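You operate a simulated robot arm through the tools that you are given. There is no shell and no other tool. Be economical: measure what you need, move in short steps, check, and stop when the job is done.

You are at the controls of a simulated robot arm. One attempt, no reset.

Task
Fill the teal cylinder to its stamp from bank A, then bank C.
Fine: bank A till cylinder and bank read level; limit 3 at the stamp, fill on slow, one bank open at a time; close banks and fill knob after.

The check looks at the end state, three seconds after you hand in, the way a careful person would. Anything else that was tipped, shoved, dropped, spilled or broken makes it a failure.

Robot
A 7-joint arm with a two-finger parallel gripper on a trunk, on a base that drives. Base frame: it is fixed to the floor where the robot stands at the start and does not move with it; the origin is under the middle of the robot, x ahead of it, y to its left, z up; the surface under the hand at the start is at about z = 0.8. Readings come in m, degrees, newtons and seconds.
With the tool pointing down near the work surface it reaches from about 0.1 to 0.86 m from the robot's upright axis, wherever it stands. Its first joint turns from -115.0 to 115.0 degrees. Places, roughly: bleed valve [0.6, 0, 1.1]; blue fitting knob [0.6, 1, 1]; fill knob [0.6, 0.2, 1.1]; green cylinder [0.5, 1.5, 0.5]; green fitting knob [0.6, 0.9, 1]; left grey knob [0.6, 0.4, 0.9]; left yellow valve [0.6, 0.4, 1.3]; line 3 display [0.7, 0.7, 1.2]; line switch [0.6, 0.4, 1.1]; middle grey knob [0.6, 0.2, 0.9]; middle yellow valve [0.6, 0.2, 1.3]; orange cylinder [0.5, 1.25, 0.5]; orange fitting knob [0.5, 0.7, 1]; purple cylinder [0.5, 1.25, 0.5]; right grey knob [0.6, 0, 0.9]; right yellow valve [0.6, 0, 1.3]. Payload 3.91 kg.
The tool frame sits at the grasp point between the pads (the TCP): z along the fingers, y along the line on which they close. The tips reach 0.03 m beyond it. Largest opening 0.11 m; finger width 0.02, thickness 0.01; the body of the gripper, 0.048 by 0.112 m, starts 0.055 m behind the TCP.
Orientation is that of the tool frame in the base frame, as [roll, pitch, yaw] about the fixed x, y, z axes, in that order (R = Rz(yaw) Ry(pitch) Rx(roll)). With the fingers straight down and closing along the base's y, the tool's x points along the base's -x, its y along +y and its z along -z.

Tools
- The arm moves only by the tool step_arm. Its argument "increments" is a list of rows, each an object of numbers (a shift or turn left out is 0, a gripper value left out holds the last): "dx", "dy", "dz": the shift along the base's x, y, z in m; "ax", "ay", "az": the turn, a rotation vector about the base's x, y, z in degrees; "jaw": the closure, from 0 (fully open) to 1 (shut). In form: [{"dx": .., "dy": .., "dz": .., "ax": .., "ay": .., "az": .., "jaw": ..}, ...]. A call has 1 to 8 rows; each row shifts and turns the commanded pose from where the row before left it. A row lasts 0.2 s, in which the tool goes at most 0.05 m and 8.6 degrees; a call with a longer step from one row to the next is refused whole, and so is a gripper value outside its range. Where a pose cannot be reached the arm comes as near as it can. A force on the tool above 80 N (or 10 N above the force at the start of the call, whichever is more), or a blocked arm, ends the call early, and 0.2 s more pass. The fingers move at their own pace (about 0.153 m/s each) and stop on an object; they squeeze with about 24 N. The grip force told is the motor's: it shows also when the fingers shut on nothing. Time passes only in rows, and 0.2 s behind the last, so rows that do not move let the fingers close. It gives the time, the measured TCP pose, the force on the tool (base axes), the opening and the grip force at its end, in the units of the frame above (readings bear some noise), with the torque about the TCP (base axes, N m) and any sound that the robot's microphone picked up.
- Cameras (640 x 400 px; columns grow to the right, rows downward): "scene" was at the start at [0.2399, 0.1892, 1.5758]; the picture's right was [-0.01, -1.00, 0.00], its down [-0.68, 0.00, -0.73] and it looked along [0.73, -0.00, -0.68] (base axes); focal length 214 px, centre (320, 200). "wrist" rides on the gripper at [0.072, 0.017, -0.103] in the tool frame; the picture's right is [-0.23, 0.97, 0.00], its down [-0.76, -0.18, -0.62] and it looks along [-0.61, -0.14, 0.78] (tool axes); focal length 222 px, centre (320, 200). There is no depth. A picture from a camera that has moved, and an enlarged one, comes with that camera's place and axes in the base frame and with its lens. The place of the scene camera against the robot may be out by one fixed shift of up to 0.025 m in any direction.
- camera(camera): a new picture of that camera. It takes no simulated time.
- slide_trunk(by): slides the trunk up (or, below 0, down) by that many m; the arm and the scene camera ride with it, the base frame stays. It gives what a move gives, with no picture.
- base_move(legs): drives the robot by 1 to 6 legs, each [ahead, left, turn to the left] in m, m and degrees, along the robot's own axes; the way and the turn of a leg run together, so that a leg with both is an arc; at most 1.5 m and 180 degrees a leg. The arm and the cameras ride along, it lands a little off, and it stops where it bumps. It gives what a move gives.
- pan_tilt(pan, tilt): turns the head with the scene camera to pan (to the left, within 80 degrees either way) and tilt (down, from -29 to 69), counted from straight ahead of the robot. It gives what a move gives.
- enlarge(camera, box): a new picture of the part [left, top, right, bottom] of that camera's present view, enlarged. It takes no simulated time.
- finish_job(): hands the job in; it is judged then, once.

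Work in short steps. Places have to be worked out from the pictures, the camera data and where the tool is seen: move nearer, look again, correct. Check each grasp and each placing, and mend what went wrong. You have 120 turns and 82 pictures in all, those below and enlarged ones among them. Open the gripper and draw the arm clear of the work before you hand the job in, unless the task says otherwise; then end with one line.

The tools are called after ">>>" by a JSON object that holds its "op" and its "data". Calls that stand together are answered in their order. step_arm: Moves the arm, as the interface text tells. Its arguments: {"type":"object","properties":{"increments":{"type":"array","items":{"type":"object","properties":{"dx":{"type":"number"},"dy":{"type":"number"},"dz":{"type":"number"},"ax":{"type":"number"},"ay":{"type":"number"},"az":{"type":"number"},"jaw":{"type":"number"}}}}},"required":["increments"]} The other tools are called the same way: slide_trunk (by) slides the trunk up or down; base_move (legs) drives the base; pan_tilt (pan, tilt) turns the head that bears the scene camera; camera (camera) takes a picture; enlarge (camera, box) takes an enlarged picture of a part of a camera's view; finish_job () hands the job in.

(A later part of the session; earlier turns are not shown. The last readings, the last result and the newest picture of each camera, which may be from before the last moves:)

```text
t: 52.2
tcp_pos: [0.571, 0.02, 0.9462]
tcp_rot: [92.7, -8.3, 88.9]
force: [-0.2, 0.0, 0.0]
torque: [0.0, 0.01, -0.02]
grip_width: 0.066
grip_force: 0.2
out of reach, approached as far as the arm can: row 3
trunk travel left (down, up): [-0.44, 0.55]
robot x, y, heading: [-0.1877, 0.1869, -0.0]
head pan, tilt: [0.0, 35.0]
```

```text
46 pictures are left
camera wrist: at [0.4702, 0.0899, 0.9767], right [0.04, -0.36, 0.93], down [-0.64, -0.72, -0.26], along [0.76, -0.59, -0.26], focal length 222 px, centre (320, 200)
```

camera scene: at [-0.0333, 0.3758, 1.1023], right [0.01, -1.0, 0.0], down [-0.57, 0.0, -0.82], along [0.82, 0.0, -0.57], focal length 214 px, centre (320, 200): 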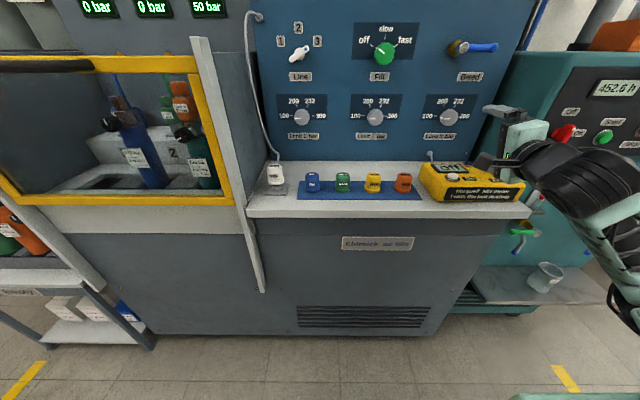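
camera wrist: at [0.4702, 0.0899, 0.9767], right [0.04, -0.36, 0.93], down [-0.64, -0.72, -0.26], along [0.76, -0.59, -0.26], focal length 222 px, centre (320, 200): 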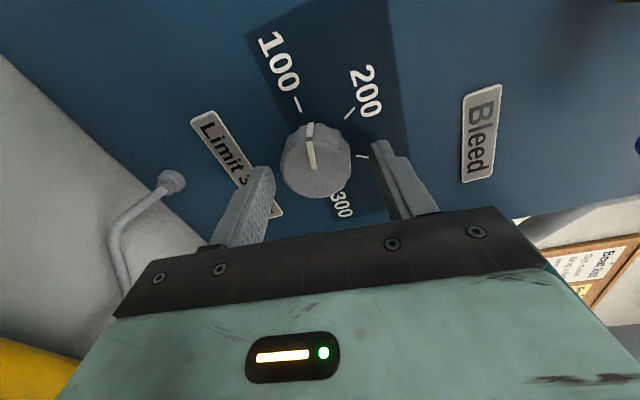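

The roll limit here is about 98°. I'll ratchet: roll back 36° open, straighten, regrip, turn.

>>> {"op": "step_arm", "data": {"increments": [{"ax": -8}, {"ax": -8}, {"ax": -8}, {"ax": -8, "dx": 0.003}, {"ax": -4, "ay": -2.4, "az": 0.8, "dy": 0.0055, "dx": 0.003}, {}]}}

>>> {"op": "camera", "data": {"camera": "wrist"}}

```text
t: 53.6
tcp_pos: [0.5783, 0.0208, 0.9415]
tcp_rot: [90.8, 23.7, 90.3]
force: [0.0, 0.0, -0.4]
torque: [0.02, 0.02, -0.02]
grip_width: 0.0661
grip_force: 0.1
out of reach, approached as far as the arm can: row 5
trunk travel left (down, up): [-0.44, 0.55]
robot x, y, heading: [-0.186, 0.1858, 0.0]
head pan, tilt: [0.0, 35.0]
```

```text
45 pictures are left
camera wrist: at [0.4746, 0.0932, 0.9277], right [0.01, 0.18, 0.98], down [-0.62, -0.77, 0.15], along [0.78, -0.61, 0.1], focal length 222 px, centre (320, 200)
```

wrist: 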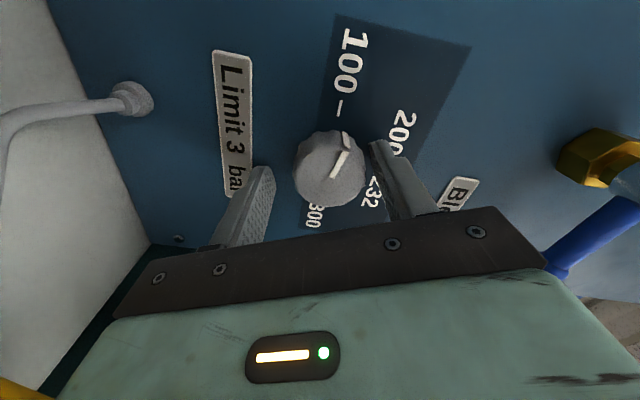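

The arm is near full extension. I draw back 7 cm with the arm, then move the base forward 7 cm, to gain freedom.

>>> {"op": "step_arm", "data": {"increments": [{"dx": -0.035}, {"dx": -0.035}, {"ay": -1, "dy": 0.004, "dz": 0.002}, {}]}}

>>> {"op": "base_move", "data": {"legs": [[0.07, 0, 0]]}}

>>> {"op": "camera", "data": {"camera": "wrist"}}

```text
t: 54.6
tcp_pos: [0.5079, 0.0248, 0.9428]
tcp_rot: [89.8, 23.7, 89.8]
force: [0.3, 0.5, -0.1]
torque: [0.01, 0.03, 0.02]
grip_width: 0.0661
grip_force: 0.0
trunk travel left (down, up): [-0.44, 0.55]
robot x, y, heading: [-0.1879, 0.187, 0.3]
head pan, tilt: [0.0, 35.0]
```

```text
t: 55.8
tcp_pos: [0.5727, 0.0223, 0.9478]
tcp_rot: [88.9, 23.9, 89.4]
force: [-1.0, -0.4, -0.1]
torque: [-0.04, -0.01, 0.0]
grip_width: 0.066
grip_force: 0.0
trunk travel left (down, up): [-0.44, 0.55]
robot x, y, heading: [-0.1189, 0.1832, 0.0]
head pan, tilt: [0.0, 35.0]
stopped in leg 1: the robot was blocked; the commanded pose is now the measured one
```

```text
44 pictures are left
camera wrist: at [0.4693, 0.0956, 0.9321], right [-0.02, 0.19, 0.98], down [-0.63, -0.77, 0.14], along [0.78, -0.61, 0.13], focal length 222 px, centre (320, 200)
```

wrist: 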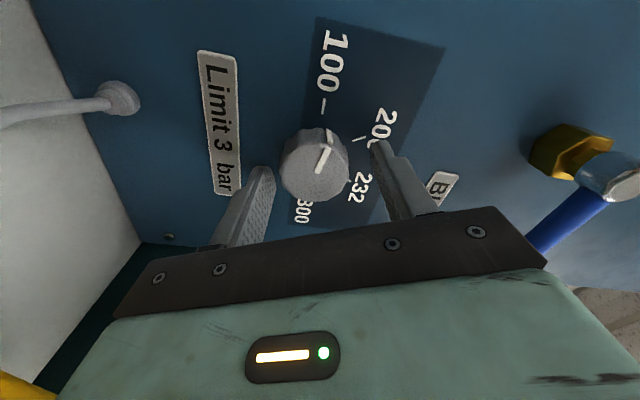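

Something blocked near the end of the drive; look at the scene for contact.

>>> {"op": "camera", "data": {"camera": "scene"}}

>>> {"op": "pan_tilt", "data": {"pan": -20, "tilt": 60}}

>>> {"op": "camera", "data": {"camera": "scene"}}

```text
43 pictures are left
camera scene: at [0.1257, 0.3751, 1.1025], right [0.0, -1.0, 0.0], down [-0.57, 0.0, -0.82], along [0.82, 0.0, -0.57], focal length 214 px, centre (320, 200)
```

scene: 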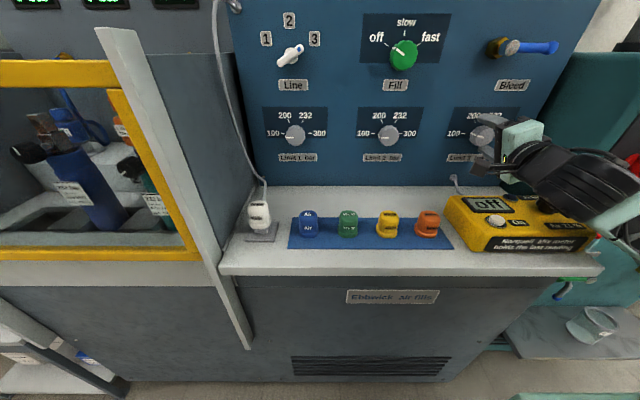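

```text
t: 56.7
tcp_pos: [0.5718, 0.0229, 0.9482]
tcp_rot: [89.0, 24.0, 89.5]
force: [-0.4, -0.3, -0.1]
torque: [0.01, -0.02, 0.05]
grip_width: 0.0662
grip_force: 0.0
trunk travel left (down, up): [-0.44, 0.55]
robot x, y, heading: [-0.122, 0.1857, 0.3]
head pan, tilt: [-20.0, 60.0]
```

```text
42 pictures are left
camera scene: at [0.1, 0.3523, 1.0685], right [-0.34, -0.94, 0.0], down [-0.81, 0.29, -0.5], along [0.47, -0.17, -0.86], focal length 214 px, centre (320, 200)
```

scene: 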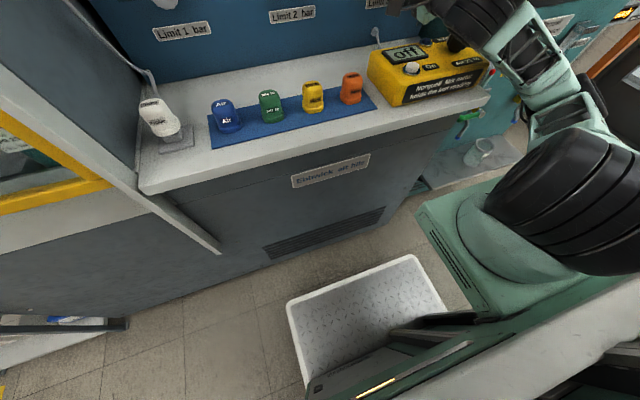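

The trunk is too low: the forearm comes up from below beside the meter. I retreat, raise the trunk, and let the arm reach down instead.

>>> {"op": "base_move", "data": {"legs": [[-0.12, 0, 0]]}}

>>> {"op": "slide_trunk", "data": {"by": 0.3}}

>>> {"op": "step_arm", "data": {"increments": [{"dz": -0.04}, {"dz": -0.04}, {"dz": -0.04}, {"dz": -0.04}, {"dz": -0.04}, {"dz": -0.04}, {"dz": -0.04}]}}

>>> {"op": "pan_tilt", "data": {"pan": -15, "tilt": 50}}

>>> {"op": "camera", "data": {"camera": "scene"}}

```text
t: 58.0
tcp_pos: [0.4535, 0.0237, 0.9479]
tcp_rot: [89.1, 23.9, 89.5]
force: [-0.1, -0.9, 0.2]
torque: [0.01, -0.02, -0.01]
grip_width: 0.0658
grip_force: 0.1
trunk travel left (down, up): [-0.44, 0.55]
robot x, y, heading: [-0.2379, 0.1838, 0.0]
head pan, tilt: [-20.0, 60.0]
```

```text
t: 61.0
tcp_pos: [0.4533, 0.0225, 1.2467]
tcp_rot: [89.1, 23.8, 89.5]
force: [-0.2, -0.2, 0.2]
torque: [0.02, 0.01, -0.01]
grip_width: 0.0658
grip_force: 0.0
trunk travel left (down, up): [-0.74, 0.25]
robot x, y, heading: [-0.2363, 0.1809, -0.2]
head pan, tilt: [-20.0, 60.0]
```

```text
t: 62.6
tcp_pos: [0.4571, 0.0223, 1.2373]
tcp_rot: [89.1, 23.9, 89.5]
force: [-0.1, 0.0, 0.4]
torque: [0.04, 0.02, -0.01]
grip_width: 0.066
grip_force: 0.0
out of reach, approached as far as the arm can: row 1, 2, 3, 4, 5, 6, 7
trunk travel left (down, up): [-0.74, 0.25]
robot x, y, heading: [-0.2361, 0.1863, 0.1]
head pan, tilt: [-20.0, 60.0]
```

```text
t: 63.3
tcp_pos: [0.4564, 0.0214, 1.2368]
tcp_rot: [89.0, 23.9, 89.4]
force: [-0.5, 0.4, -0.2]
torque: [0.01, 0.01, 0.01]
grip_width: 0.0659
grip_force: 0.1
trunk travel left (down, up): [-0.74, 0.25]
robot x, y, heading: [-0.2431, 0.1813, -0.1]
head pan, tilt: [-15.0, 50.0]
```

```text
41 pictures are left
camera scene: at [-0.0069, 0.3544, 1.3805], right [-0.26, -0.97, 0.0], down [-0.74, 0.2, -0.64], along [0.62, -0.17, -0.77], focal length 214 px, centre (320, 200)
```

scene: 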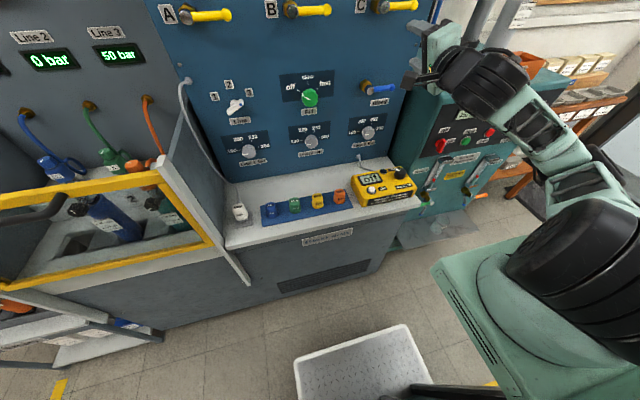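

The limit is the wrist flex joint: minimum reachable z scales with the trunk height, so I need the trunk lower still with the arm raised relative to it. Raise arm 8 cm, then trunk down 37 cm, standing back.

>>> {"op": "step_arm", "data": {"increments": [{"dz": 0.04}, {"dz": 0.038, "dx": -0.02}, {"ay": 1, "ax": 4}]}}

>>> {"op": "slide_trunk", "data": {"by": -0.37}}

>>> {"op": "base_move", "data": {"legs": [[0.045, 0, 0]]}}

>>> {"op": "camera", "data": {"camera": "scene"}}

```text
t: 64.1
tcp_pos: [0.4378, 0.0221, 1.3171]
tcp_rot: [90.2, 19.9, 90.0]
force: [0.3, 0.8, 0.0]
torque: [-0.01, -0.01, 0.0]
grip_width: 0.0662
grip_force: 0.1
trunk travel left (down, up): [-0.74, 0.25]
robot x, y, heading: [-0.2378, 0.185, -0.0]
head pan, tilt: [-15.0, 50.0]
```

```text
t: 67.7
tcp_pos: [0.4374, 0.0226, 0.9458]
tcp_rot: [90.2, 19.9, 89.9]
force: [-0.1, 0.0, 0.1]
torque: [0.0, 0.0, -0.02]
grip_width: 0.066
grip_force: 0.1
trunk travel left (down, up): [-0.37, 0.62]
robot x, y, heading: [-0.2412, 0.1836, 0.1]
head pan, tilt: [-15.0, 50.0]
```

```text
t: 68.6
tcp_pos: [0.4833, 0.0217, 0.9465]
tcp_rot: [90.2, 19.9, 89.9]
force: [1.0, -0.6, 0.9]
torque: [0.01, 0.0, -0.02]
grip_width: 0.066
grip_force: 0.0
trunk travel left (down, up): [-0.37, 0.62]
robot x, y, heading: [-0.1929, 0.1873, 0.0]
head pan, tilt: [-15.0, 50.0]
```

```text
40 pictures are left
camera scene: at [0.0386, 0.3545, 1.0106], right [-0.26, -0.97, 0.0], down [-0.74, 0.2, -0.64], along [0.62, -0.17, -0.77], focal length 214 px, centre (320, 200)
```

scene: 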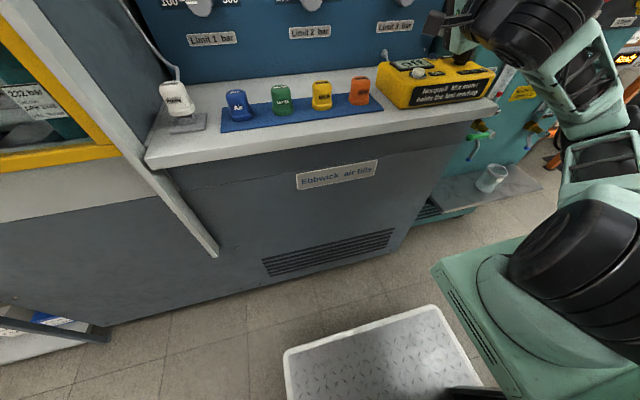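

Clear of the meter. Advance onto the knob (y 0.0255, z 0.944, x 0.576).

>>> {"op": "step_arm", "data": {"increments": [{"dx": 0.03, "dy": 0.0035, "dz": -0.002}, {"dx": 0.03}, {"dx": 0.02}, {"dx": 0.012}, {}]}}

>>> {"op": "camera", "data": {"camera": "wrist"}}

```text
t: 69.8
tcp_pos: [0.5751, 0.0252, 0.9444]
tcp_rot: [90.2, 19.9, 89.9]
force: [-1.4, 0.2, -0.1]
torque: [0.02, -0.01, 0.0]
grip_width: 0.0661
grip_force: 0.1
trunk travel left (down, up): [-0.37, 0.62]
robot x, y, heading: [-0.1957, 0.1852, 0.3]
head pan, tilt: [-15.0, 50.0]
```

```text
39 pictures are left
camera wrist: at [0.4712, 0.0991, 0.9349], right [0.0, 0.12, 0.99], down [-0.63, -0.77, 0.09], along [0.78, -0.62, 0.07], focal length 222 px, centre (320, 200)
```

wrist: 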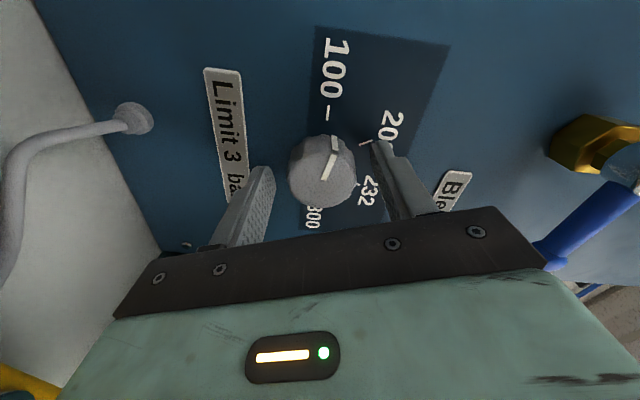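

Centred. Close and turn gently.

>>> {"op": "step_arm", "data": {"increments": [{"jaw": 0.5}, {"jaw": 0.62}, {"jaw": 0.62}, {}]}}

>>> {"op": "step_arm", "data": {"increments": [{"ax": 6}, {"ax": 6}, {"ax": 6}, {"ax": 6}]}}

```text
t: 70.8
tcp_pos: [0.5745, 0.0263, 0.9441]
tcp_rot: [90.1, 19.8, 89.9]
force: [0.2, 0.8, 4.6]
torque: [-0.01, -0.11, 0.03]
grip_width: 0.0441
grip_force: 2.6
trunk travel left (down, up): [-0.37, 0.62]
robot x, y, heading: [-0.1936, 0.187, 0.1]
head pan, tilt: [-15.0, 50.0]
```

```text
t: 71.8
tcp_pos: [0.5685, 0.0183, 0.9505]
tcp_rot: [89.7, -4.2, 89.3]
force: [10.2, -0.5, -29.7]
torque: [-0.27, 0.63, -0.25]
grip_width: 0.0566
grip_force: 15.2
trunk travel left (down, up): [-0.37, 0.62]
robot x, y, heading: [-0.1927, 0.1823, -0.2]
head pan, tilt: [-15.0, 50.0]
```

Fingers seem to have slipped; check.

>>> {"op": "camera", "data": {"camera": "wrist"}}

```text
38 pictures are left
camera wrist: at [0.4657, 0.0901, 0.9719], right [-0.01, -0.3, 0.95], down [-0.63, -0.74, -0.24], along [0.78, -0.6, -0.18], focal length 222 px, centre (320, 200)
```

wrist: 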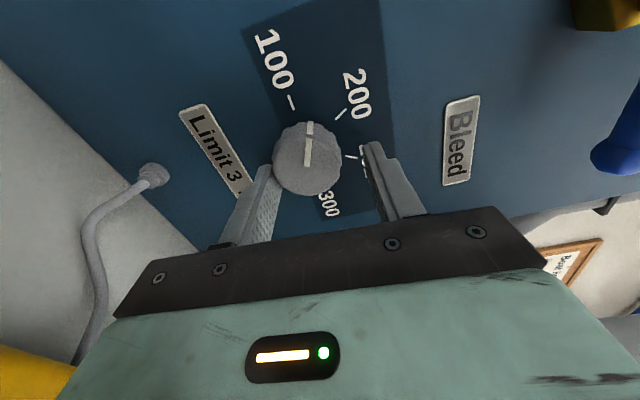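

Weak grip (jaw target reached the knob width), so it slipped. Open, roll back, recentre, then squeeze with full closure.

>>> {"op": "step_arm", "data": {"increments": [{"jaw": 0.35}, {"jaw": 0.35, "dx": -0.002}, {"ax": -7}, {"ax": -7}, {"ax": -7}, {"ax": -7}, {"ax": -3, "dx": 0.009, "dy": 0.0075, "dz": -0.0055}, {}]}}

>>> {"op": "step_arm", "data": {"increments": [{"jaw": 1.0}, {"jaw": 1.0}, {}]}}

```text
t: 73.6
tcp_pos: [0.5783, 0.031, 0.9414]
tcp_rot: [89.8, 27.1, 89.5]
force: [-37.3, -12.1, 7.6]
torque: [-0.49, 0.79, -0.46]
grip_width: 0.0706
grip_force: 0.0
trunk travel left (down, up): [-0.37, 0.62]
robot x, y, heading: [-0.1911, 0.1856, 0.2]
head pan, tilt: [-15.0, 50.0]
```

```text
t: 74.4
tcp_pos: [0.5801, 0.0338, 0.94]
tcp_rot: [90.1, 26.9, 90.0]
force: [-51.3, 0.7, 6.1]
torque: [-0.34, 1.37, -0.73]
grip_width: 0.0438
grip_force: 23.8
trunk travel left (down, up): [-0.37, 0.62]
robot x, y, heading: [-0.1943, 0.1862, -0.2]
head pan, tilt: [-15.0, 50.0]
```

The command, not the measured pose, carries offsets, so my correction overshot. Open, undo it, regrip with full closure.

>>> {"op": "step_arm", "data": {"increments": [{"jaw": 0.35}, {"jaw": 0.35, "dx": -0.008, "dy": -0.0075, "dz": 0.0045}, {}, {}]}}

>>> {"op": "step_arm", "data": {"increments": [{"jaw": 0.6}, {"jaw": 1.0}, {"jaw": 1.0}, {}]}}

```text
t: 75.4
tcp_pos: [0.5737, 0.0264, 0.9435]
tcp_rot: [90.2, 27.0, 89.8]
force: [-0.2, 0.5, 0.4]
torque: [-0.02, -0.03, 0.03]
grip_width: 0.0716
grip_force: 0.0
trunk travel left (down, up): [-0.37, 0.62]
robot x, y, heading: [-0.1935, 0.184, 0.0]
head pan, tilt: [-15.0, 50.0]
```

```text
t: 76.4
tcp_pos: [0.5738, 0.0269, 0.9443]
tcp_rot: [89.9, 26.9, 89.8]
force: [13.8, 5.8, 20.9]
torque: [0.0, -0.08, 0.6]
grip_width: 0.0436
grip_force: 44.3
trunk travel left (down, up): [-0.37, 0.62]
robot x, y, heading: [-0.1908, 0.1862, -0.2]
head pan, tilt: [-15.0, 50.0]
```

Firm grip with modest side force. Turn 18° and look at forces.

>>> {"op": "step_arm", "data": {"increments": [{"ax": 6}, {"ax": 6}, {"ax": 6}, {}]}}

>>> {"op": "camera", "data": {"camera": "wrist"}}

```text
t: 77.4
tcp_pos: [0.5741, 0.0258, 0.9454]
tcp_rot: [90.0, 8.9, 89.9]
force: [24.1, 7.1, 36.0]
torque: [-0.01, -0.14, 0.07]
grip_width: 0.0438
grip_force: 45.2
trunk travel left (down, up): [-0.37, 0.62]
robot x, y, heading: [-0.1901, 0.1828, -0.3]
head pan, tilt: [-15.0, 50.0]
```

```text
37 pictures are left
camera wrist: at [0.4699, 0.1, 0.9497], right [0.0, -0.07, 1.0], down [-0.62, -0.78, -0.06], along [0.78, -0.62, -0.05], focal length 222 px, centre (320, 200)
```

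wrist: 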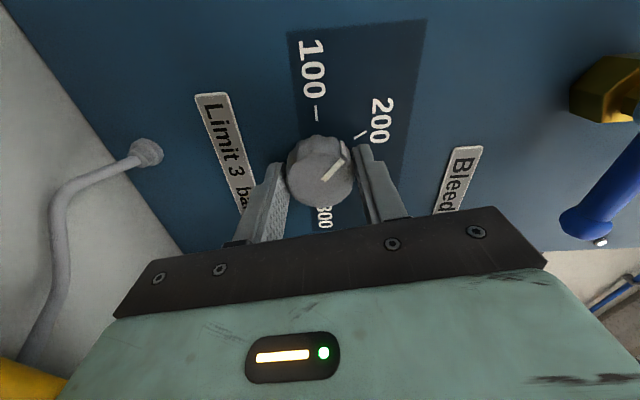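

Knob is turning. Ease the offset and continue to near the roll limit.

>>> {"op": "step_arm", "data": {"increments": [{"dz": 0.002, "dx": 0.002, "ax": 5}, {"ax": 5}, {"ax": 5}, {}]}}

```text
t: 78.2
tcp_pos: [0.5702, 0.0221, 0.945]
tcp_rot: [90.9, -5.5, 89.4]
force: [10.8, 7.5, -18.1]
torque: [-0.12, -0.34, -0.54]
grip_width: 0.0431
grip_force: 45.0
trunk travel left (down, up): [-0.37, 0.62]
robot x, y, heading: [-0.1977, 0.1829, -0.1]
head pan, tilt: [-15.0, 50.0]
stopped in row 4: the force on the tool passed its limit at 85 N (the readings are from after the stop); the commanded pose is now the measured one
```

Stops near roll 95°. Open and ratchet back to roll ≈57° with recentring.

>>> {"op": "step_arm", "data": {"increments": [{"jaw": 0.35}, {"jaw": 0.35}, {"ax": -8, "dy": 0.004, "dx": 0.003, "dz": -0.001}, {"ax": -8}, {"ax": -8}, {"ax": -8}, {"ax": -6}, {}]}}

>>> {"op": "camera", "data": {"camera": "wrist"}}

```text
t: 80.0
tcp_pos: [0.5769, 0.0266, 0.9403]
tcp_rot: [90.8, 32.4, 89.5]
force: [0.1, -0.3, 0.3]
torque: [0.03, 0.02, 0.0]
grip_width: 0.0715
grip_force: 0.1
trunk travel left (down, up): [-0.37, 0.62]
robot x, y, heading: [-0.1938, 0.1844, 0.1]
head pan, tilt: [-15.0, 50.0]
```

```text
36 pictures are left
camera wrist: at [0.4733, 0.0975, 0.9164], right [0.02, 0.33, 0.94], down [-0.63, -0.73, 0.27], along [0.77, -0.6, 0.2], focal length 222 px, centre (320, 200)
```

wrist: 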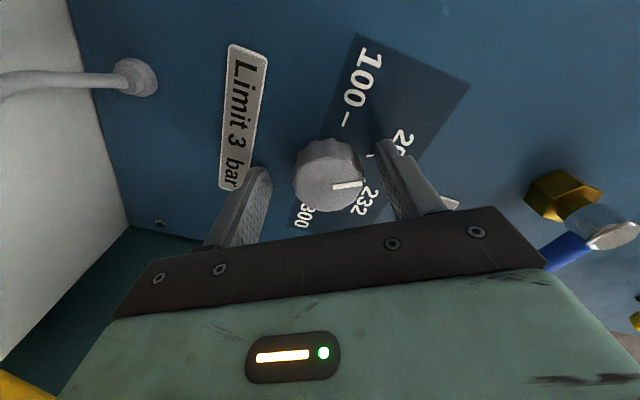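

Pointer now at about 200 (≈60° turned). Recentre, regrip, turn 30° more.

>>> {"op": "step_arm", "data": {"increments": [{"dz": 0.0035, "dx": -0.003, "az": 0.4, "ay": -0.7}, {"jaw": 0.6}, {"jaw": 1.0}, {"jaw": 1.0}, {}]}}

>>> {"op": "step_arm", "data": {"increments": [{"ax": 6}, {"ax": 6}, {"ax": 6}, {"ax": 6}, {}]}}

```text
t: 81.2
tcp_pos: [0.5726, 0.0258, 0.9458]
tcp_rot: [89.9, 32.3, 89.4]
force: [3.1, 3.6, 6.9]
torque: [-0.01, -0.31, 0.56]
grip_width: 0.0438
grip_force: 44.7
trunk travel left (down, up): [-0.37, 0.62]
robot x, y, heading: [-0.194, 0.1839, -0.1]
head pan, tilt: [-15.0, 50.0]
```

```text
t: 82.4
tcp_pos: [0.5737, 0.027, 0.9461]
tcp_rot: [90.0, 8.2, 89.6]
force: [7.4, 6.1, 13.8]
torque: [0.02, -0.62, -0.24]
grip_width: 0.0437
grip_force: 45.2
trunk travel left (down, up): [-0.37, 0.62]
robot x, y, heading: [-0.1947, 0.1861, -0.2]
head pan, tilt: [-15.0, 50.0]
```

Smooth. Six degrees more, release, ratchet back 36°, regrip.

>>> {"op": "step_arm", "data": {"increments": [{"ax": 6}, {}, {"jaw": 0.35}, {"jaw": 0.35}, {"ax": -8}, {"ax": -8}, {"ax": -8}, {"ax": -7}]}}

>>> {"op": "camera", "data": {"camera": "wrist"}}

```text
t: 84.2
tcp_pos: [0.5723, 0.0254, 0.9434]
tcp_rot: [89.9, 33.4, 89.4]
force: [-0.4, 0.2, -0.9]
torque: [-0.02, 0.0, 0.0]
grip_width: 0.0714
grip_force: 0.1
trunk travel left (down, up): [-0.37, 0.62]
robot x, y, heading: [-0.1918, 0.1858, -0.2]
head pan, tilt: [-15.0, 50.0]
```

```text
35 pictures are left
camera wrist: at [0.4704, 0.0962, 0.9173], right [0.0, 0.35, 0.94], down [-0.63, -0.73, 0.27], along [0.78, -0.59, 0.22], focal length 222 px, centre (320, 200)
```

wrist: 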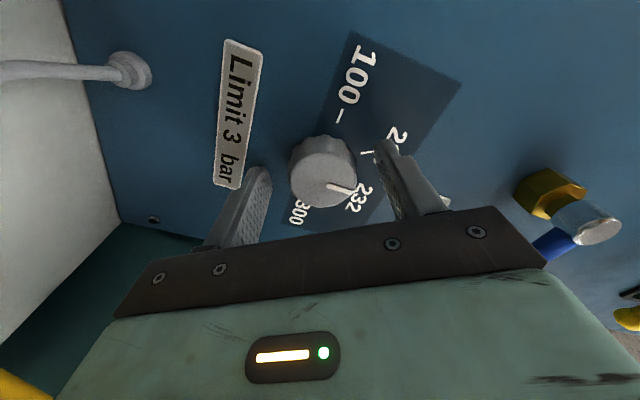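

Pointer ≈0°, needs another 30° to the 232 mark (+30°). Regrip and turn 30°.

>>> {"op": "step_arm", "data": {"increments": [{"jaw": 0.6, "dz": 0.001}, {"jaw": 1.0}, {"jaw": 1.0}, {}]}}

>>> {"op": "step_arm", "data": {"increments": [{"ax": 6}, {"ax": 6}, {"ax": 6}, {"ax": 6}, {"ax": 6}, {}]}}

>>> {"op": "step_arm", "data": {"increments": [{"jaw": 0.35}, {"jaw": 0.35}, {"dx": -0.03}, {"dx": -0.03}, {"dx": -0.02}, {}]}}

>>> {"op": "camera", "data": {"camera": "wrist"}}

```text
t: 85.2
tcp_pos: [0.5727, 0.026, 0.9455]
tcp_rot: [89.9, 33.3, 89.4]
force: [-0.2, 1.4, 0.7]
torque: [0.01, -0.65, 0.38]
grip_width: 0.0432
grip_force: 45.1
trunk travel left (down, up): [-0.37, 0.62]
robot x, y, heading: [-0.1924, 0.1876, 0.0]
head pan, tilt: [-15.0, 50.0]
```

```text
t: 86.6
tcp_pos: [0.5743, 0.0261, 0.9441]
tcp_rot: [90.2, 3.3, 89.5]
force: [-4.9, 2.0, -6.5]
torque: [-0.03, -0.8, -0.03]
grip_width: 0.043
grip_force: 45.1
trunk travel left (down, up): [-0.37, 0.62]
robot x, y, heading: [-0.1959, 0.1827, -0.1]
head pan, tilt: [-15.0, 50.0]
```

```text
t: 88.0
tcp_pos: [0.4929, 0.0258, 0.9444]
tcp_rot: [90.2, 3.3, 89.4]
force: [0.3, 0.8, 0.7]
torque: [0.01, -0.02, 0.01]
grip_width: 0.0715
grip_force: 0.0
trunk travel left (down, up): [-0.37, 0.62]
robot x, y, heading: [-0.192, 0.1836, -0.4]
head pan, tilt: [-15.0, 50.0]
```

```text
34 pictures are left
camera wrist: at [0.3898, 0.0994, 0.9578], right [0.0, -0.17, 0.99], down [-0.63, -0.77, -0.13], along [0.78, -0.62, -0.11], focal length 222 px, centre (320, 200)
```

wrist: 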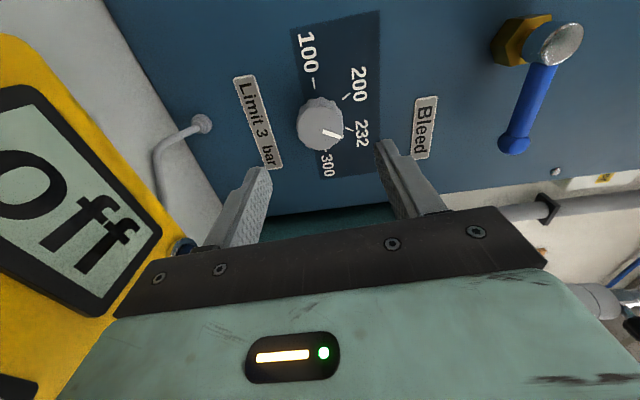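

Limit 3 reads 232. Now go for the fill knob (est. (0.593, 0.23, 1.09)): retreat a bit, raise the trunk 0.147, shift left while unrolling to ≈0°.

>>> {"op": "step_arm", "data": {"increments": [{"dx": -0.03}, {"dx": -0.02}]}}

>>> {"op": "slide_trunk", "data": {"by": 0.147}}

>>> {"op": "step_arm", "data": {"increments": [{"dy": 0.03, "ax": -8.5}, {"dy": 0.03, "ax": -8.5}, {"dy": 0.03, "ax": -8.5}, {"dy": 0.03, "ax": -8.5}, {"dy": 0.03, "ax": -8.5}, {"dy": 0.03, "ax": -8.5}, {"dy": 0.024, "ax": -8.5}, {"ax": -8.5}]}}

>>> {"op": "pan_tilt", "data": {"pan": 0, "tilt": 30}}

>>> {"op": "camera", "data": {"camera": "scene"}}

>>> {"op": "camera", "data": {"camera": "wrist"}}

```text
t: 88.6
tcp_pos: [0.4581, 0.0226, 0.9562]
tcp_rot: [90.3, 3.2, 89.5]
force: [-0.2, 0.6, 0.2]
torque: [0.01, 0.0, -0.02]
grip_width: 0.0715
grip_force: 0.0
out of reach, approached as far as the arm can: row 1, 2
trunk travel left (down, up): [-0.37, 0.62]
robot x, y, heading: [-0.1909, 0.1833, -0.2]
head pan, tilt: [-15.0, 50.0]
```

```text
t: 90.4
tcp_pos: [0.4588, 0.0235, 1.1043]
tcp_rot: [90.3, 3.3, 89.6]
force: [0.7, 0.7, 0.0]
torque: [-0.02, 0.0, 0.02]
grip_width: 0.0714
grip_force: 0.0
trunk travel left (down, up): [-0.517, 0.473]
robot x, y, heading: [-0.1964, 0.1869, 0.0]
head pan, tilt: [-15.0, 50.0]
```

```text
t: 92.2
tcp_pos: [0.4594, 0.2262, 1.1027]
tcp_rot: [88.9, 71.5, 88.5]
force: [0.7, -0.1, 0.2]
torque: [0.0, -0.01, -0.01]
grip_width: 0.0714
grip_force: 0.0
trunk travel left (down, up): [-0.517, 0.473]
robot x, y, heading: [-0.197, 0.184, -0.3]
head pan, tilt: [-15.0, 50.0]
```

```text
t: 93.0
tcp_pos: [0.458, 0.2269, 1.1032]
tcp_rot: [88.9, 71.3, 88.5]
force: [-0.1, 0.9, -0.5]
torque: [0.04, 0.01, -0.02]
grip_width: 0.0715
grip_force: 0.0
trunk travel left (down, up): [-0.517, 0.473]
robot x, y, heading: [-0.1974, 0.1822, -0.4]
head pan, tilt: [0.0, 30.0]
```

```text
33 pictures are left
camera scene: at [0.0537, 0.3735, 1.187], right [0.0, -1.0, 0.0], down [-0.5, 0.0, -0.87], along [0.87, 0.0, -0.5], focal length 214 px, centre (320, 200)
```

scene: 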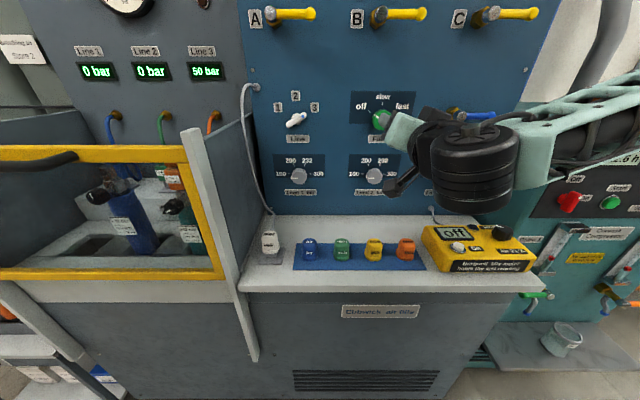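

```text
32 pictures are left
camera wrist: at [0.3557, 0.2664, 1.0384], right [0.0, 0.85, 0.53], down [-0.63, -0.41, 0.66], along [0.78, -0.33, 0.53], focal length 222 px, centre (320, 200)
```

wrist: 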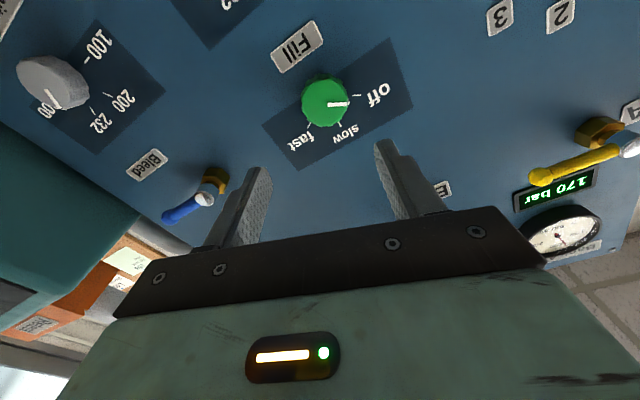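

Wrist camera puts the fill knob at (0.593, 0.236, 1.095). I also verify the limit 3 pointer.

>>> {"op": "enlarge", "data": {"camera": "wrist", "box": [0, 10, 180, 140]}}

>>> {"op": "step_arm", "data": {"increments": [{"dx": 0.03, "dy": 0.009, "dz": -0.008, "jaw": 0.2}, {"dx": 0.03}, {"ay": 1, "az": 1.3}, {}]}}

>>> {"op": "camera", "data": {"camera": "wrist"}}

```text
3.08 times, centred on (90, 75) of wrist
camera zoom: at [0.3557, 0.2664, 1.0384], right [0.0, 0.85, 0.53], down [-0.63, -0.41, 0.66], along [0.78, -0.33, 0.53], focal length 684 px, centre (1028, 585)
```

zoom: 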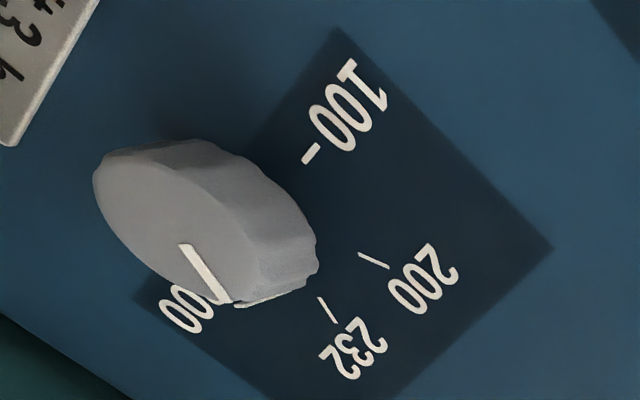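

```text
t: 94.0
tcp_pos: [0.5181, 0.2353, 1.095]
tcp_rot: [91.9, 71.3, 92.8]
force: [0.3, -0.2, 0.4]
torque: [0.0, -0.03, 0.03]
grip_width: 0.0881
grip_force: 0.1
trunk travel left (down, up): [-0.517, 0.473]
robot x, y, heading: [-0.1942, 0.1852, -0.3]
head pan, tilt: [0.0, 30.0]
```

```text
30 pictures are left
camera wrist: at [0.4138, 0.2729, 1.0326], right [-0.01, 0.85, 0.53], down [-0.61, -0.42, 0.67], along [0.79, -0.32, 0.52], focal length 222 px, centre (320, 200)
```

wrist: 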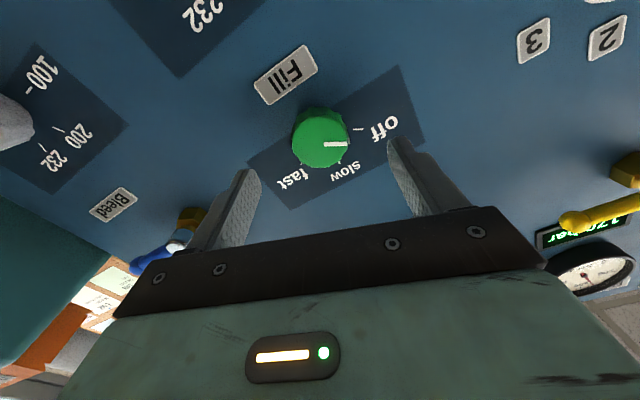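

Limit 3's pointer is parallel to the 232 tick — good. Advance on the fill knob and grip.

>>> {"op": "step_arm", "data": {"increments": [{"dx": 0.03, "dz": 0.001}, {"dx": 0.026}, {}, {"jaw": 0.6}, {"jaw": 1.0}, {"jaw": 1.0}, {}]}}

>>> {"op": "camera", "data": {"camera": "wrist"}}

```text
t: 95.6
tcp_pos: [0.5759, 0.2369, 1.0978]
tcp_rot: [92.1, 71.3, 92.7]
force: [1.2, -3.5, -0.7]
torque: [-0.02, 0.17, -1.44]
grip_width: 0.047
grip_force: 45.2
trunk travel left (down, up): [-0.517, 0.473]
robot x, y, heading: [-0.1949, 0.1833, -0.2]
head pan, tilt: [0.0, 30.0]
```

```text
29 pictures are left
camera wrist: at [0.4696, 0.2729, 1.0341], right [0.0, 0.85, 0.53], down [-0.61, -0.42, 0.67], along [0.79, -0.32, 0.52], focal length 222 px, centre (320, 200)
```

wrist: 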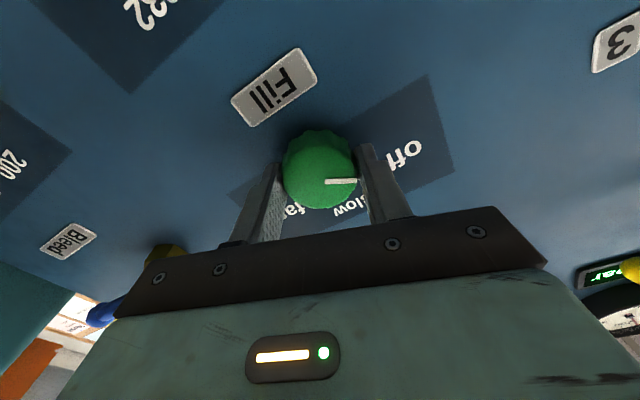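

Gripped. Turn clockwise ~60° in two parts.

>>> {"op": "step_arm", "data": {"increments": [{"ax": 6}, {"ax": 6}, {"ax": 6}, {"ax": 6}, {"ax": 6}, {}]}}

>>> {"op": "step_arm", "data": {"increments": [{"ax": 6}, {"ax": 6}, {"ax": 6}, {"ax": 6}, {"ax": 6}, {}]}}

>>> {"op": "step_arm", "data": {"increments": [{"jaw": 0.35}, {"jaw": 0.35}, {"dx": -0.03}, {"dx": -0.03}, {"dx": -0.02}, {}]}}

>>> {"op": "camera", "data": {"camera": "wrist"}}

```text
t: 97.0
tcp_pos: [0.5746, 0.2344, 1.0954]
tcp_rot: [90.3, 41.1, 91.0]
force: [-3.9, -13.3, -4.9]
torque: [-0.04, 0.79, -1.21]
grip_width: 0.0469
grip_force: 45.3
trunk travel left (down, up): [-0.517, 0.473]
robot x, y, heading: [-0.19, 0.1853, -0.2]
head pan, tilt: [0.0, 30.0]
```

```text
t: 98.4
tcp_pos: [0.5753, 0.2351, 1.0958]
tcp_rot: [89.7, 11.2, 91.1]
force: [-18.7, -22.9, -23.6]
torque: [-0.08, 1.15, -0.44]
grip_width: 0.0468
grip_force: 44.7
trunk travel left (down, up): [-0.517, 0.473]
robot x, y, heading: [-0.1954, 0.1846, 0.0]
head pan, tilt: [0.0, 30.0]
```

```text
t: 99.8
tcp_pos: [0.4945, 0.2365, 1.0968]
tcp_rot: [89.7, 11.3, 90.9]
force: [0.4, 0.0, -0.4]
torque: [0.01, -0.01, 0.03]
grip_width: 0.0709
grip_force: 0.1
trunk travel left (down, up): [-0.517, 0.473]
robot x, y, heading: [-0.1946, 0.1834, 0.1]
head pan, tilt: [0.0, 30.0]
```

```text
28 pictures are left
camera wrist: at [0.3899, 0.3077, 1.0973], right [-0.01, -0.03, 1.0], down [-0.61, -0.79, -0.03], along [0.79, -0.61, -0.01], focal length 222 px, centre (320, 200)
```

wrist: 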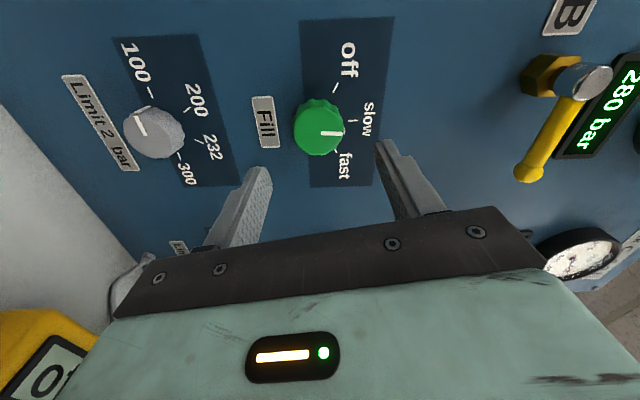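

Fill is on slow. Now bank A's lever (hub est. (0.56, 0.468, 1.28), ball at y≈0.394): raise trunk 0.185, shift left, and look.

>>> {"op": "step_arm", "data": {"increments": [{"dx": -0.02}, {"ax": 4}]}}

>>> {"op": "slide_trunk", "data": {"by": 0.185}}

>>> {"op": "step_arm", "data": {"increments": [{"dy": 0.04, "jaw": 0.6}, {"dy": 0.04}, {"dy": 0.04}, {"dy": 0.04}, {"dy": 0.013}, {}]}}

>>> {"op": "camera", "data": {"camera": "wrist"}}

>>> {"op": "camera", "data": {"camera": "scene"}}

```text
t: 100.4
tcp_pos: [0.4744, 0.2367, 1.0974]
tcp_rot: [89.5, 7.3, 90.9]
force: [0.4, 0.5, 1.2]
torque: [0.03, -0.01, 0.01]
grip_width: 0.0715
grip_force: 0.0
trunk travel left (down, up): [-0.517, 0.473]
robot x, y, heading: [-0.1949, 0.1875, 0.1]
head pan, tilt: [0.0, 30.0]
```

```text
t: 102.4
tcp_pos: [0.4753, 0.2358, 1.2814]
tcp_rot: [89.5, 7.4, 90.8]
force: [0.4, -0.8, 0.2]
torque: [-0.03, 0.01, 0.01]
grip_width: 0.0717
grip_force: 0.0
trunk travel left (down, up): [-0.702, 0.288]
robot x, y, heading: [-0.1944, 0.1849, -0.1]
head pan, tilt: [0.0, 30.0]
```

```text
t: 103.8
tcp_pos: [0.4751, 0.4087, 1.2823]
tcp_rot: [89.4, 7.3, 90.9]
force: [0.0, 0.5, 0.1]
torque: [0.01, 0.01, 0.0]
grip_width: 0.0439
grip_force: 0.0
trunk travel left (down, up): [-0.702, 0.288]
robot x, y, heading: [-0.1926, 0.1842, 0.0]
head pan, tilt: [0.0, 30.0]
```

```text
27 pictures are left
camera wrist: at [0.3697, 0.4806, 1.2882], right [-0.01, -0.1, 0.99], down [-0.61, -0.79, -0.08], along [0.79, -0.61, -0.06], focal length 222 px, centre (320, 200)
```

wrist: 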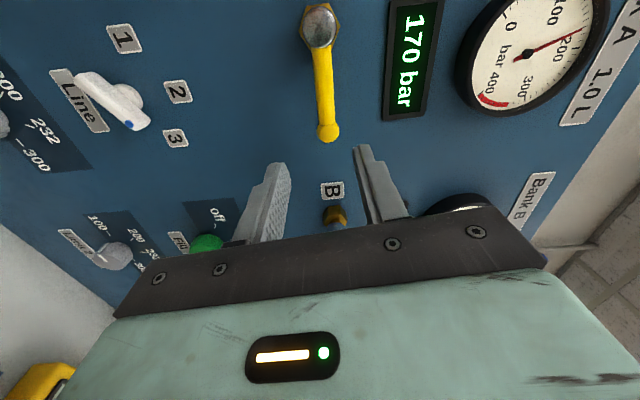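

```text
26 pictures are left
camera scene: at [0.0537, 0.3735, 1.3721], right [0.0, -1.0, 0.0], down [-0.5, 0.0, -0.87], along [0.87, 0.0, -0.5], focal length 214 px, centre (320, 200)
```

scene: 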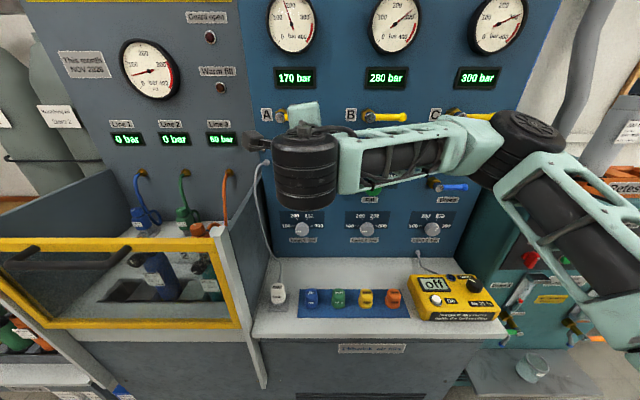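

Lever A: z≈1.288, ball y≈0.40, hub y≈0.48. Align to straddle the lever (y 0.42), advance 5 cm and look.

>>> {"op": "step_arm", "data": {"increments": [{"dy": 0.012, "dz": 0.006, "dx": 0.02}, {"dx": 0.025}, {}]}}

>>> {"op": "camera", "data": {"camera": "wrist"}}

```text
t: 104.6
tcp_pos: [0.5201, 0.4191, 1.2875]
tcp_rot: [89.5, 7.3, 91.0]
force: [-0.3, 0.5, 0.3]
torque: [0.01, -0.01, 0.0]
grip_width: 0.0438
grip_force: 0.0
trunk travel left (down, up): [-0.702, 0.288]
robot x, y, heading: [-0.194, 0.1835, -0.0]
head pan, tilt: [0.0, 30.0]
```

```text
25 pictures are left
camera wrist: at [0.4146, 0.4919, 1.2933], right [-0.01, -0.1, 0.99], down [-0.61, -0.79, -0.08], along [0.79, -0.61, -0.06], focal length 222 px, centre (320, 200)
```

wrist: 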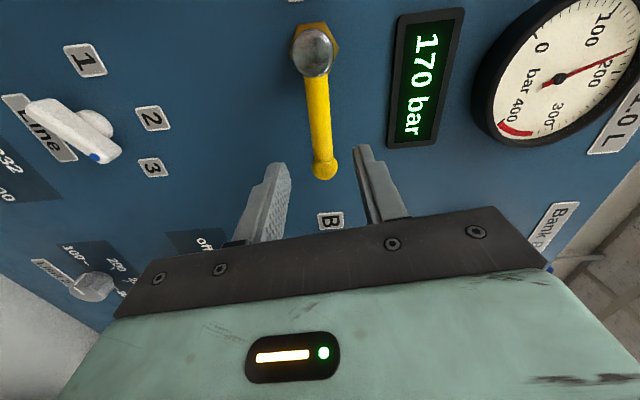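

Ball at (0.558, 0.409, 1.288), hub y≈0.483. Straddle: advance 26 mm, narrow the gap, then nudge up 15 mm and watch force.

>>> {"op": "step_arm", "data": {"increments": [{"dx": 0.026, "dz": 0.001}, {"jaw": 0.75}, {}, {"dz": 0.01}, {"dz": 0.008}, {}]}}

>>> {"op": "camera", "data": {"camera": "wrist"}}

```text
t: 106.0
tcp_pos: [0.5463, 0.4215, 1.3031]
tcp_rot: [89.9, 7.6, 90.9]
force: [-7.8, -1.7, -30.3]
torque: [0.38, 0.87, -0.15]
grip_width: 0.0427
grip_force: 15.0
trunk travel left (down, up): [-0.702, 0.288]
robot x, y, heading: [-0.1914, 0.1818, -0.0]
head pan, tilt: [0.0, 30.0]
```

```text
24 pictures are left
camera wrist: at [0.4416, 0.4927, 1.3096], right [0.0, -0.1, 1.0], down [-0.61, -0.79, -0.08], along [0.79, -0.61, -0.06], focal length 222 px, centre (320, 200)
```

wrist: 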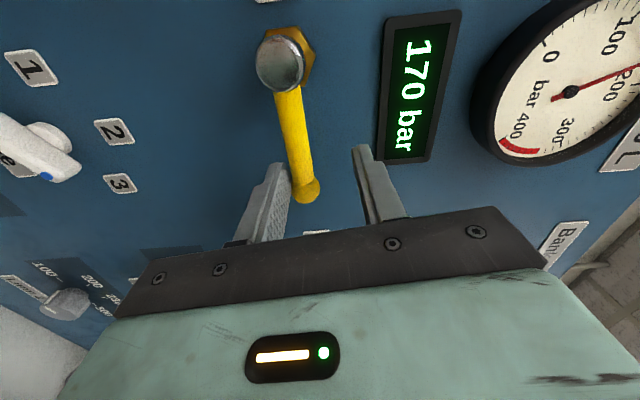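

30 N pushing up with hardly any motion; try down instead with the same caution.

>>> {"op": "step_arm", "data": {"increments": [{"dz": -0.018}, {"dz": -0.01}, {"dz": -0.008}, {"dz": -0.008}, {}]}}

>>> {"op": "camera", "data": {"camera": "wrist"}}

```text
t: 107.2
tcp_pos: [0.5448, 0.4192, 1.2623]
tcp_rot: [89.5, 7.2, 90.8]
force: [-1.4, -7.3, 5.1]
torque: [0.55, -0.07, 0.2]
grip_width: 0.0285
grip_force: 28.3
trunk travel left (down, up): [-0.702, 0.288]
robot x, y, heading: [-0.1938, 0.1818, -0.1]
head pan, tilt: [0.0, 30.0]
```

```text
23 pictures are left
camera wrist: at [0.4406, 0.4918, 1.2691], right [-0.01, -0.1, 0.99], down [-0.61, -0.79, -0.09], along [0.79, -0.61, -0.06], focal length 222 px, centre (320, 200)
```

wrist: 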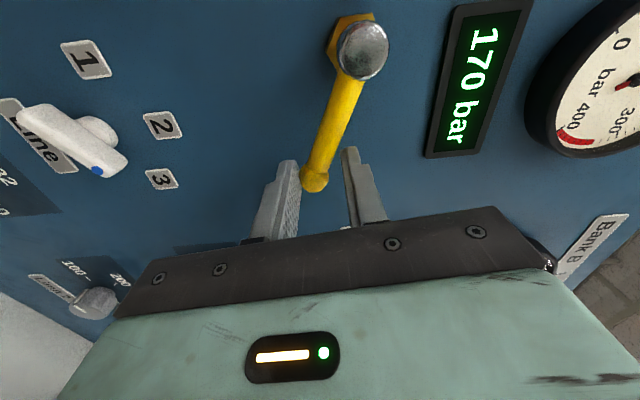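

Down opens it. I widen the gap slightly and push the lever round with the upper finger along the arc to vertical.

>>> {"op": "step_arm", "data": {"increments": [{"jaw": 0.59}, {"dy": 0.011, "dz": -0.002}, {"dy": 0.003, "dz": -0.01}, {"dy": 0.003, "dz": -0.011}, {"dy": 0.007, "dz": -0.01}, {"dy": 0.007, "dz": -0.009}, {"dy": 0.009, "dz": -0.006}, {"dy": 0.009, "dz": -0.003}]}}

>>> {"op": "camera", "data": {"camera": "wrist"}}

```text
t: 109.0
tcp_pos: [0.5469, 0.4597, 1.2463]
tcp_rot: [89.8, 7.4, 90.0]
force: [-2.8, -46.0, -4.2]
torque: [1.07, -0.27, -1.07]
grip_width: 0.04
grip_force: 0.0
out of reach, approached as far as the arm can: row 5, 6, 7
trunk travel left (down, up): [-0.702, 0.288]
robot x, y, heading: [-0.1884, 0.1863, -0.3]
head pan, tilt: [0.0, 30.0]
```

```text
22 pictures are left
camera wrist: at [0.443, 0.5339, 1.2518], right [0.0, -0.1, 0.99], down [-0.62, -0.78, -0.08], along [0.78, -0.62, -0.06], focal length 222 px, centre (320, 200)
```

wrist: 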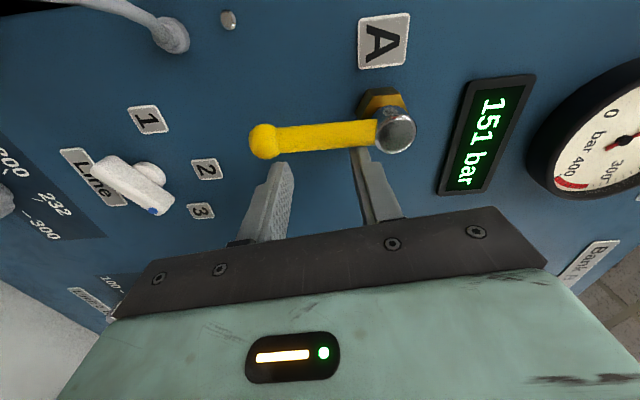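

Bank A is open and falling (151). I ease off to the right and back, then watch the displays.

>>> {"op": "step_arm", "data": {"increments": [{"dy": -0.025}, {"dx": -0.03}, {"dx": -0.04}, {}, {}, {}]}}

>>> {"op": "enlarge", "data": {"camera": "scene", "box": [100, 60, 500, 250]}}

```text
t: 110.4
tcp_pos: [0.4779, 0.444, 1.2432]
tcp_rot: [89.6, 7.5, 91.0]
force: [0.1, 0.2, -0.3]
torque: [0.01, 0.02, -0.02]
grip_width: 0.045
grip_force: 0.0
out of reach, approached as far as the arm can: row 3
trunk travel left (down, up): [-0.702, 0.288]
robot x, y, heading: [-0.1928, 0.1825, -0.1]
head pan, tilt: [0.0, 30.0]
```

```text
1.60 times, centred on (300, 155) of scene
camera zoom: at [0.0537, 0.3735, 1.3721], right [0.0, -1.0, 0.0], down [-0.5, 0.0, -0.87], along [0.87, 0.0, -0.5], focal length 343 px, centre (352, 272)
```

zoom: 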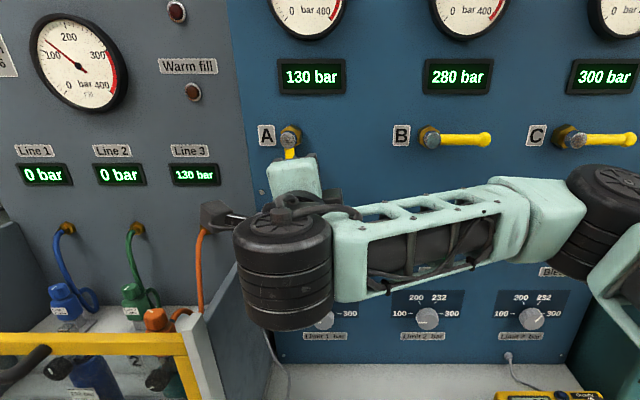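

Cylinder and bank A both read 130 — level. Close A now: lower the trunk 6 cm for wrist freedom, shut the jaw, and place the fingers left of the hanging lever.

>>> {"op": "slide_trunk", "data": {"by": -0.06}}

>>> {"op": "step_arm", "data": {"increments": [{"dy": 0.03, "dz": 0.02, "jaw": 1.0}, {"dy": 0.03, "dz": 0.022}, {"dy": 0.011}, {}]}}

>>> {"op": "camera", "data": {"camera": "wrist"}}

```text
t: 111.4
tcp_pos: [0.4784, 0.4442, 1.1835]
tcp_rot: [89.6, 7.4, 91.0]
force: [0.0, 0.8, -0.2]
torque: [0.0, -0.02, -0.01]
grip_width: 0.0452
grip_force: 0.0
trunk travel left (down, up): [-0.642, 0.348]
robot x, y, heading: [-0.1942, 0.1853, -0.1]
head pan, tilt: [0.0, 30.0]
```

```text
t: 112.4
tcp_pos: [0.4784, 0.5152, 1.2251]
tcp_rot: [89.6, 7.6, 91.1]
force: [0.9, 0.4, -0.4]
torque: [-0.04, 0.0, 0.01]
grip_width: 0.0
grip_force: 23.9
trunk travel left (down, up): [-0.642, 0.348]
robot x, y, heading: [-0.1932, 0.1833, -0.3]
head pan, tilt: [0.0, 30.0]
```

```text
20 pictures are left
camera wrist: at [0.3736, 0.587, 1.2308], right [0.0, -0.1, 1.0], down [-0.61, -0.79, -0.08], along [0.8, -0.6, -0.06], focal length 222 px, centre (320, 200)
```

wrist: 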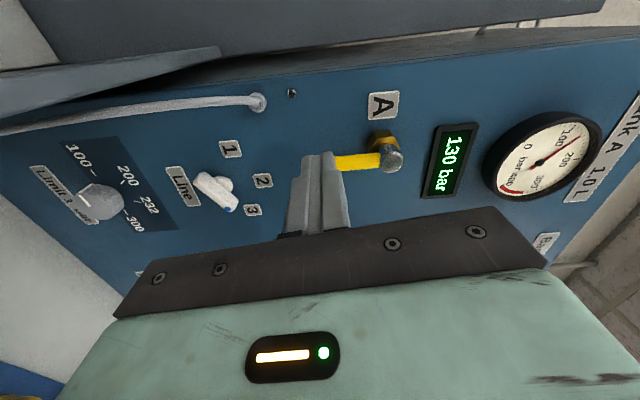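

Clear path left of the lever. Advance, then sweep the lever right and up along the arc.

>>> {"op": "step_arm", "data": {"increments": [{"dx": 0.035, "dz": 0.002}, {"dx": 0.033}, {}]}}

>>> {"op": "step_arm", "data": {"increments": [{"dy": -0.0125, "dz": 0.002}, {"dy": -0.0215, "dz": -0.003}, {"dy": -0.0264, "dz": 0.0075}, {"dy": -0.0106, "dz": 0.0085}, {"dy": -0.01, "dz": 0.009}, {"dy": -0.006, "dz": 0.011}, {"dy": -0.004, "dz": 0.011}, {"dz": 0.006}]}}

>>> {"op": "camera", "data": {"camera": "wrist"}}

```text
t: 113.2
tcp_pos: [0.547, 0.5169, 1.2261]
tcp_rot: [89.6, 7.6, 91.2]
force: [-0.2, 0.1, -0.3]
torque: [0.02, 0.0, -0.02]
grip_width: 0.0
grip_force: 23.9
trunk travel left (down, up): [-0.642, 0.348]
robot x, y, heading: [-0.1954, 0.1829, -0.3]
head pan, tilt: [0.0, 30.0]
```

```text
t: 115.0
tcp_pos: [0.5477, 0.4231, 1.2736]
tcp_rot: [90.3, 7.6, 91.1]
force: [-17.3, -4.9, -35.3]
torque: [0.29, 0.64, -0.24]
grip_width: 0.0
grip_force: 23.8
trunk travel left (down, up): [-0.642, 0.348]
robot x, y, heading: [-0.1922, 0.1855, -0.0]
head pan, tilt: [0.0, 30.0]
```

```text
19 pictures are left
camera wrist: at [0.4414, 0.4958, 1.2797], right [0.01, -0.09, 1.0], down [-0.61, -0.79, -0.07], along [0.79, -0.6, -0.06], focal length 222 px, centre (320, 200)
```

wrist: 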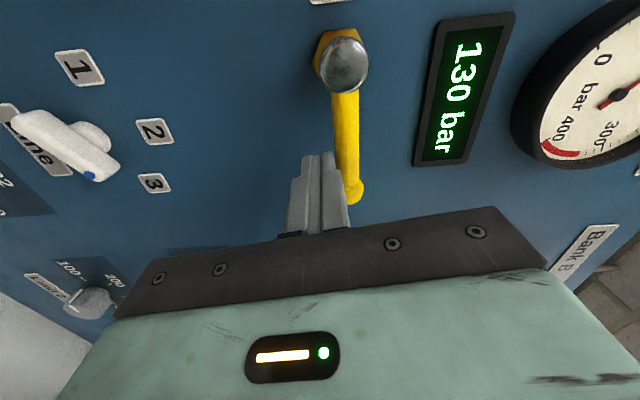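

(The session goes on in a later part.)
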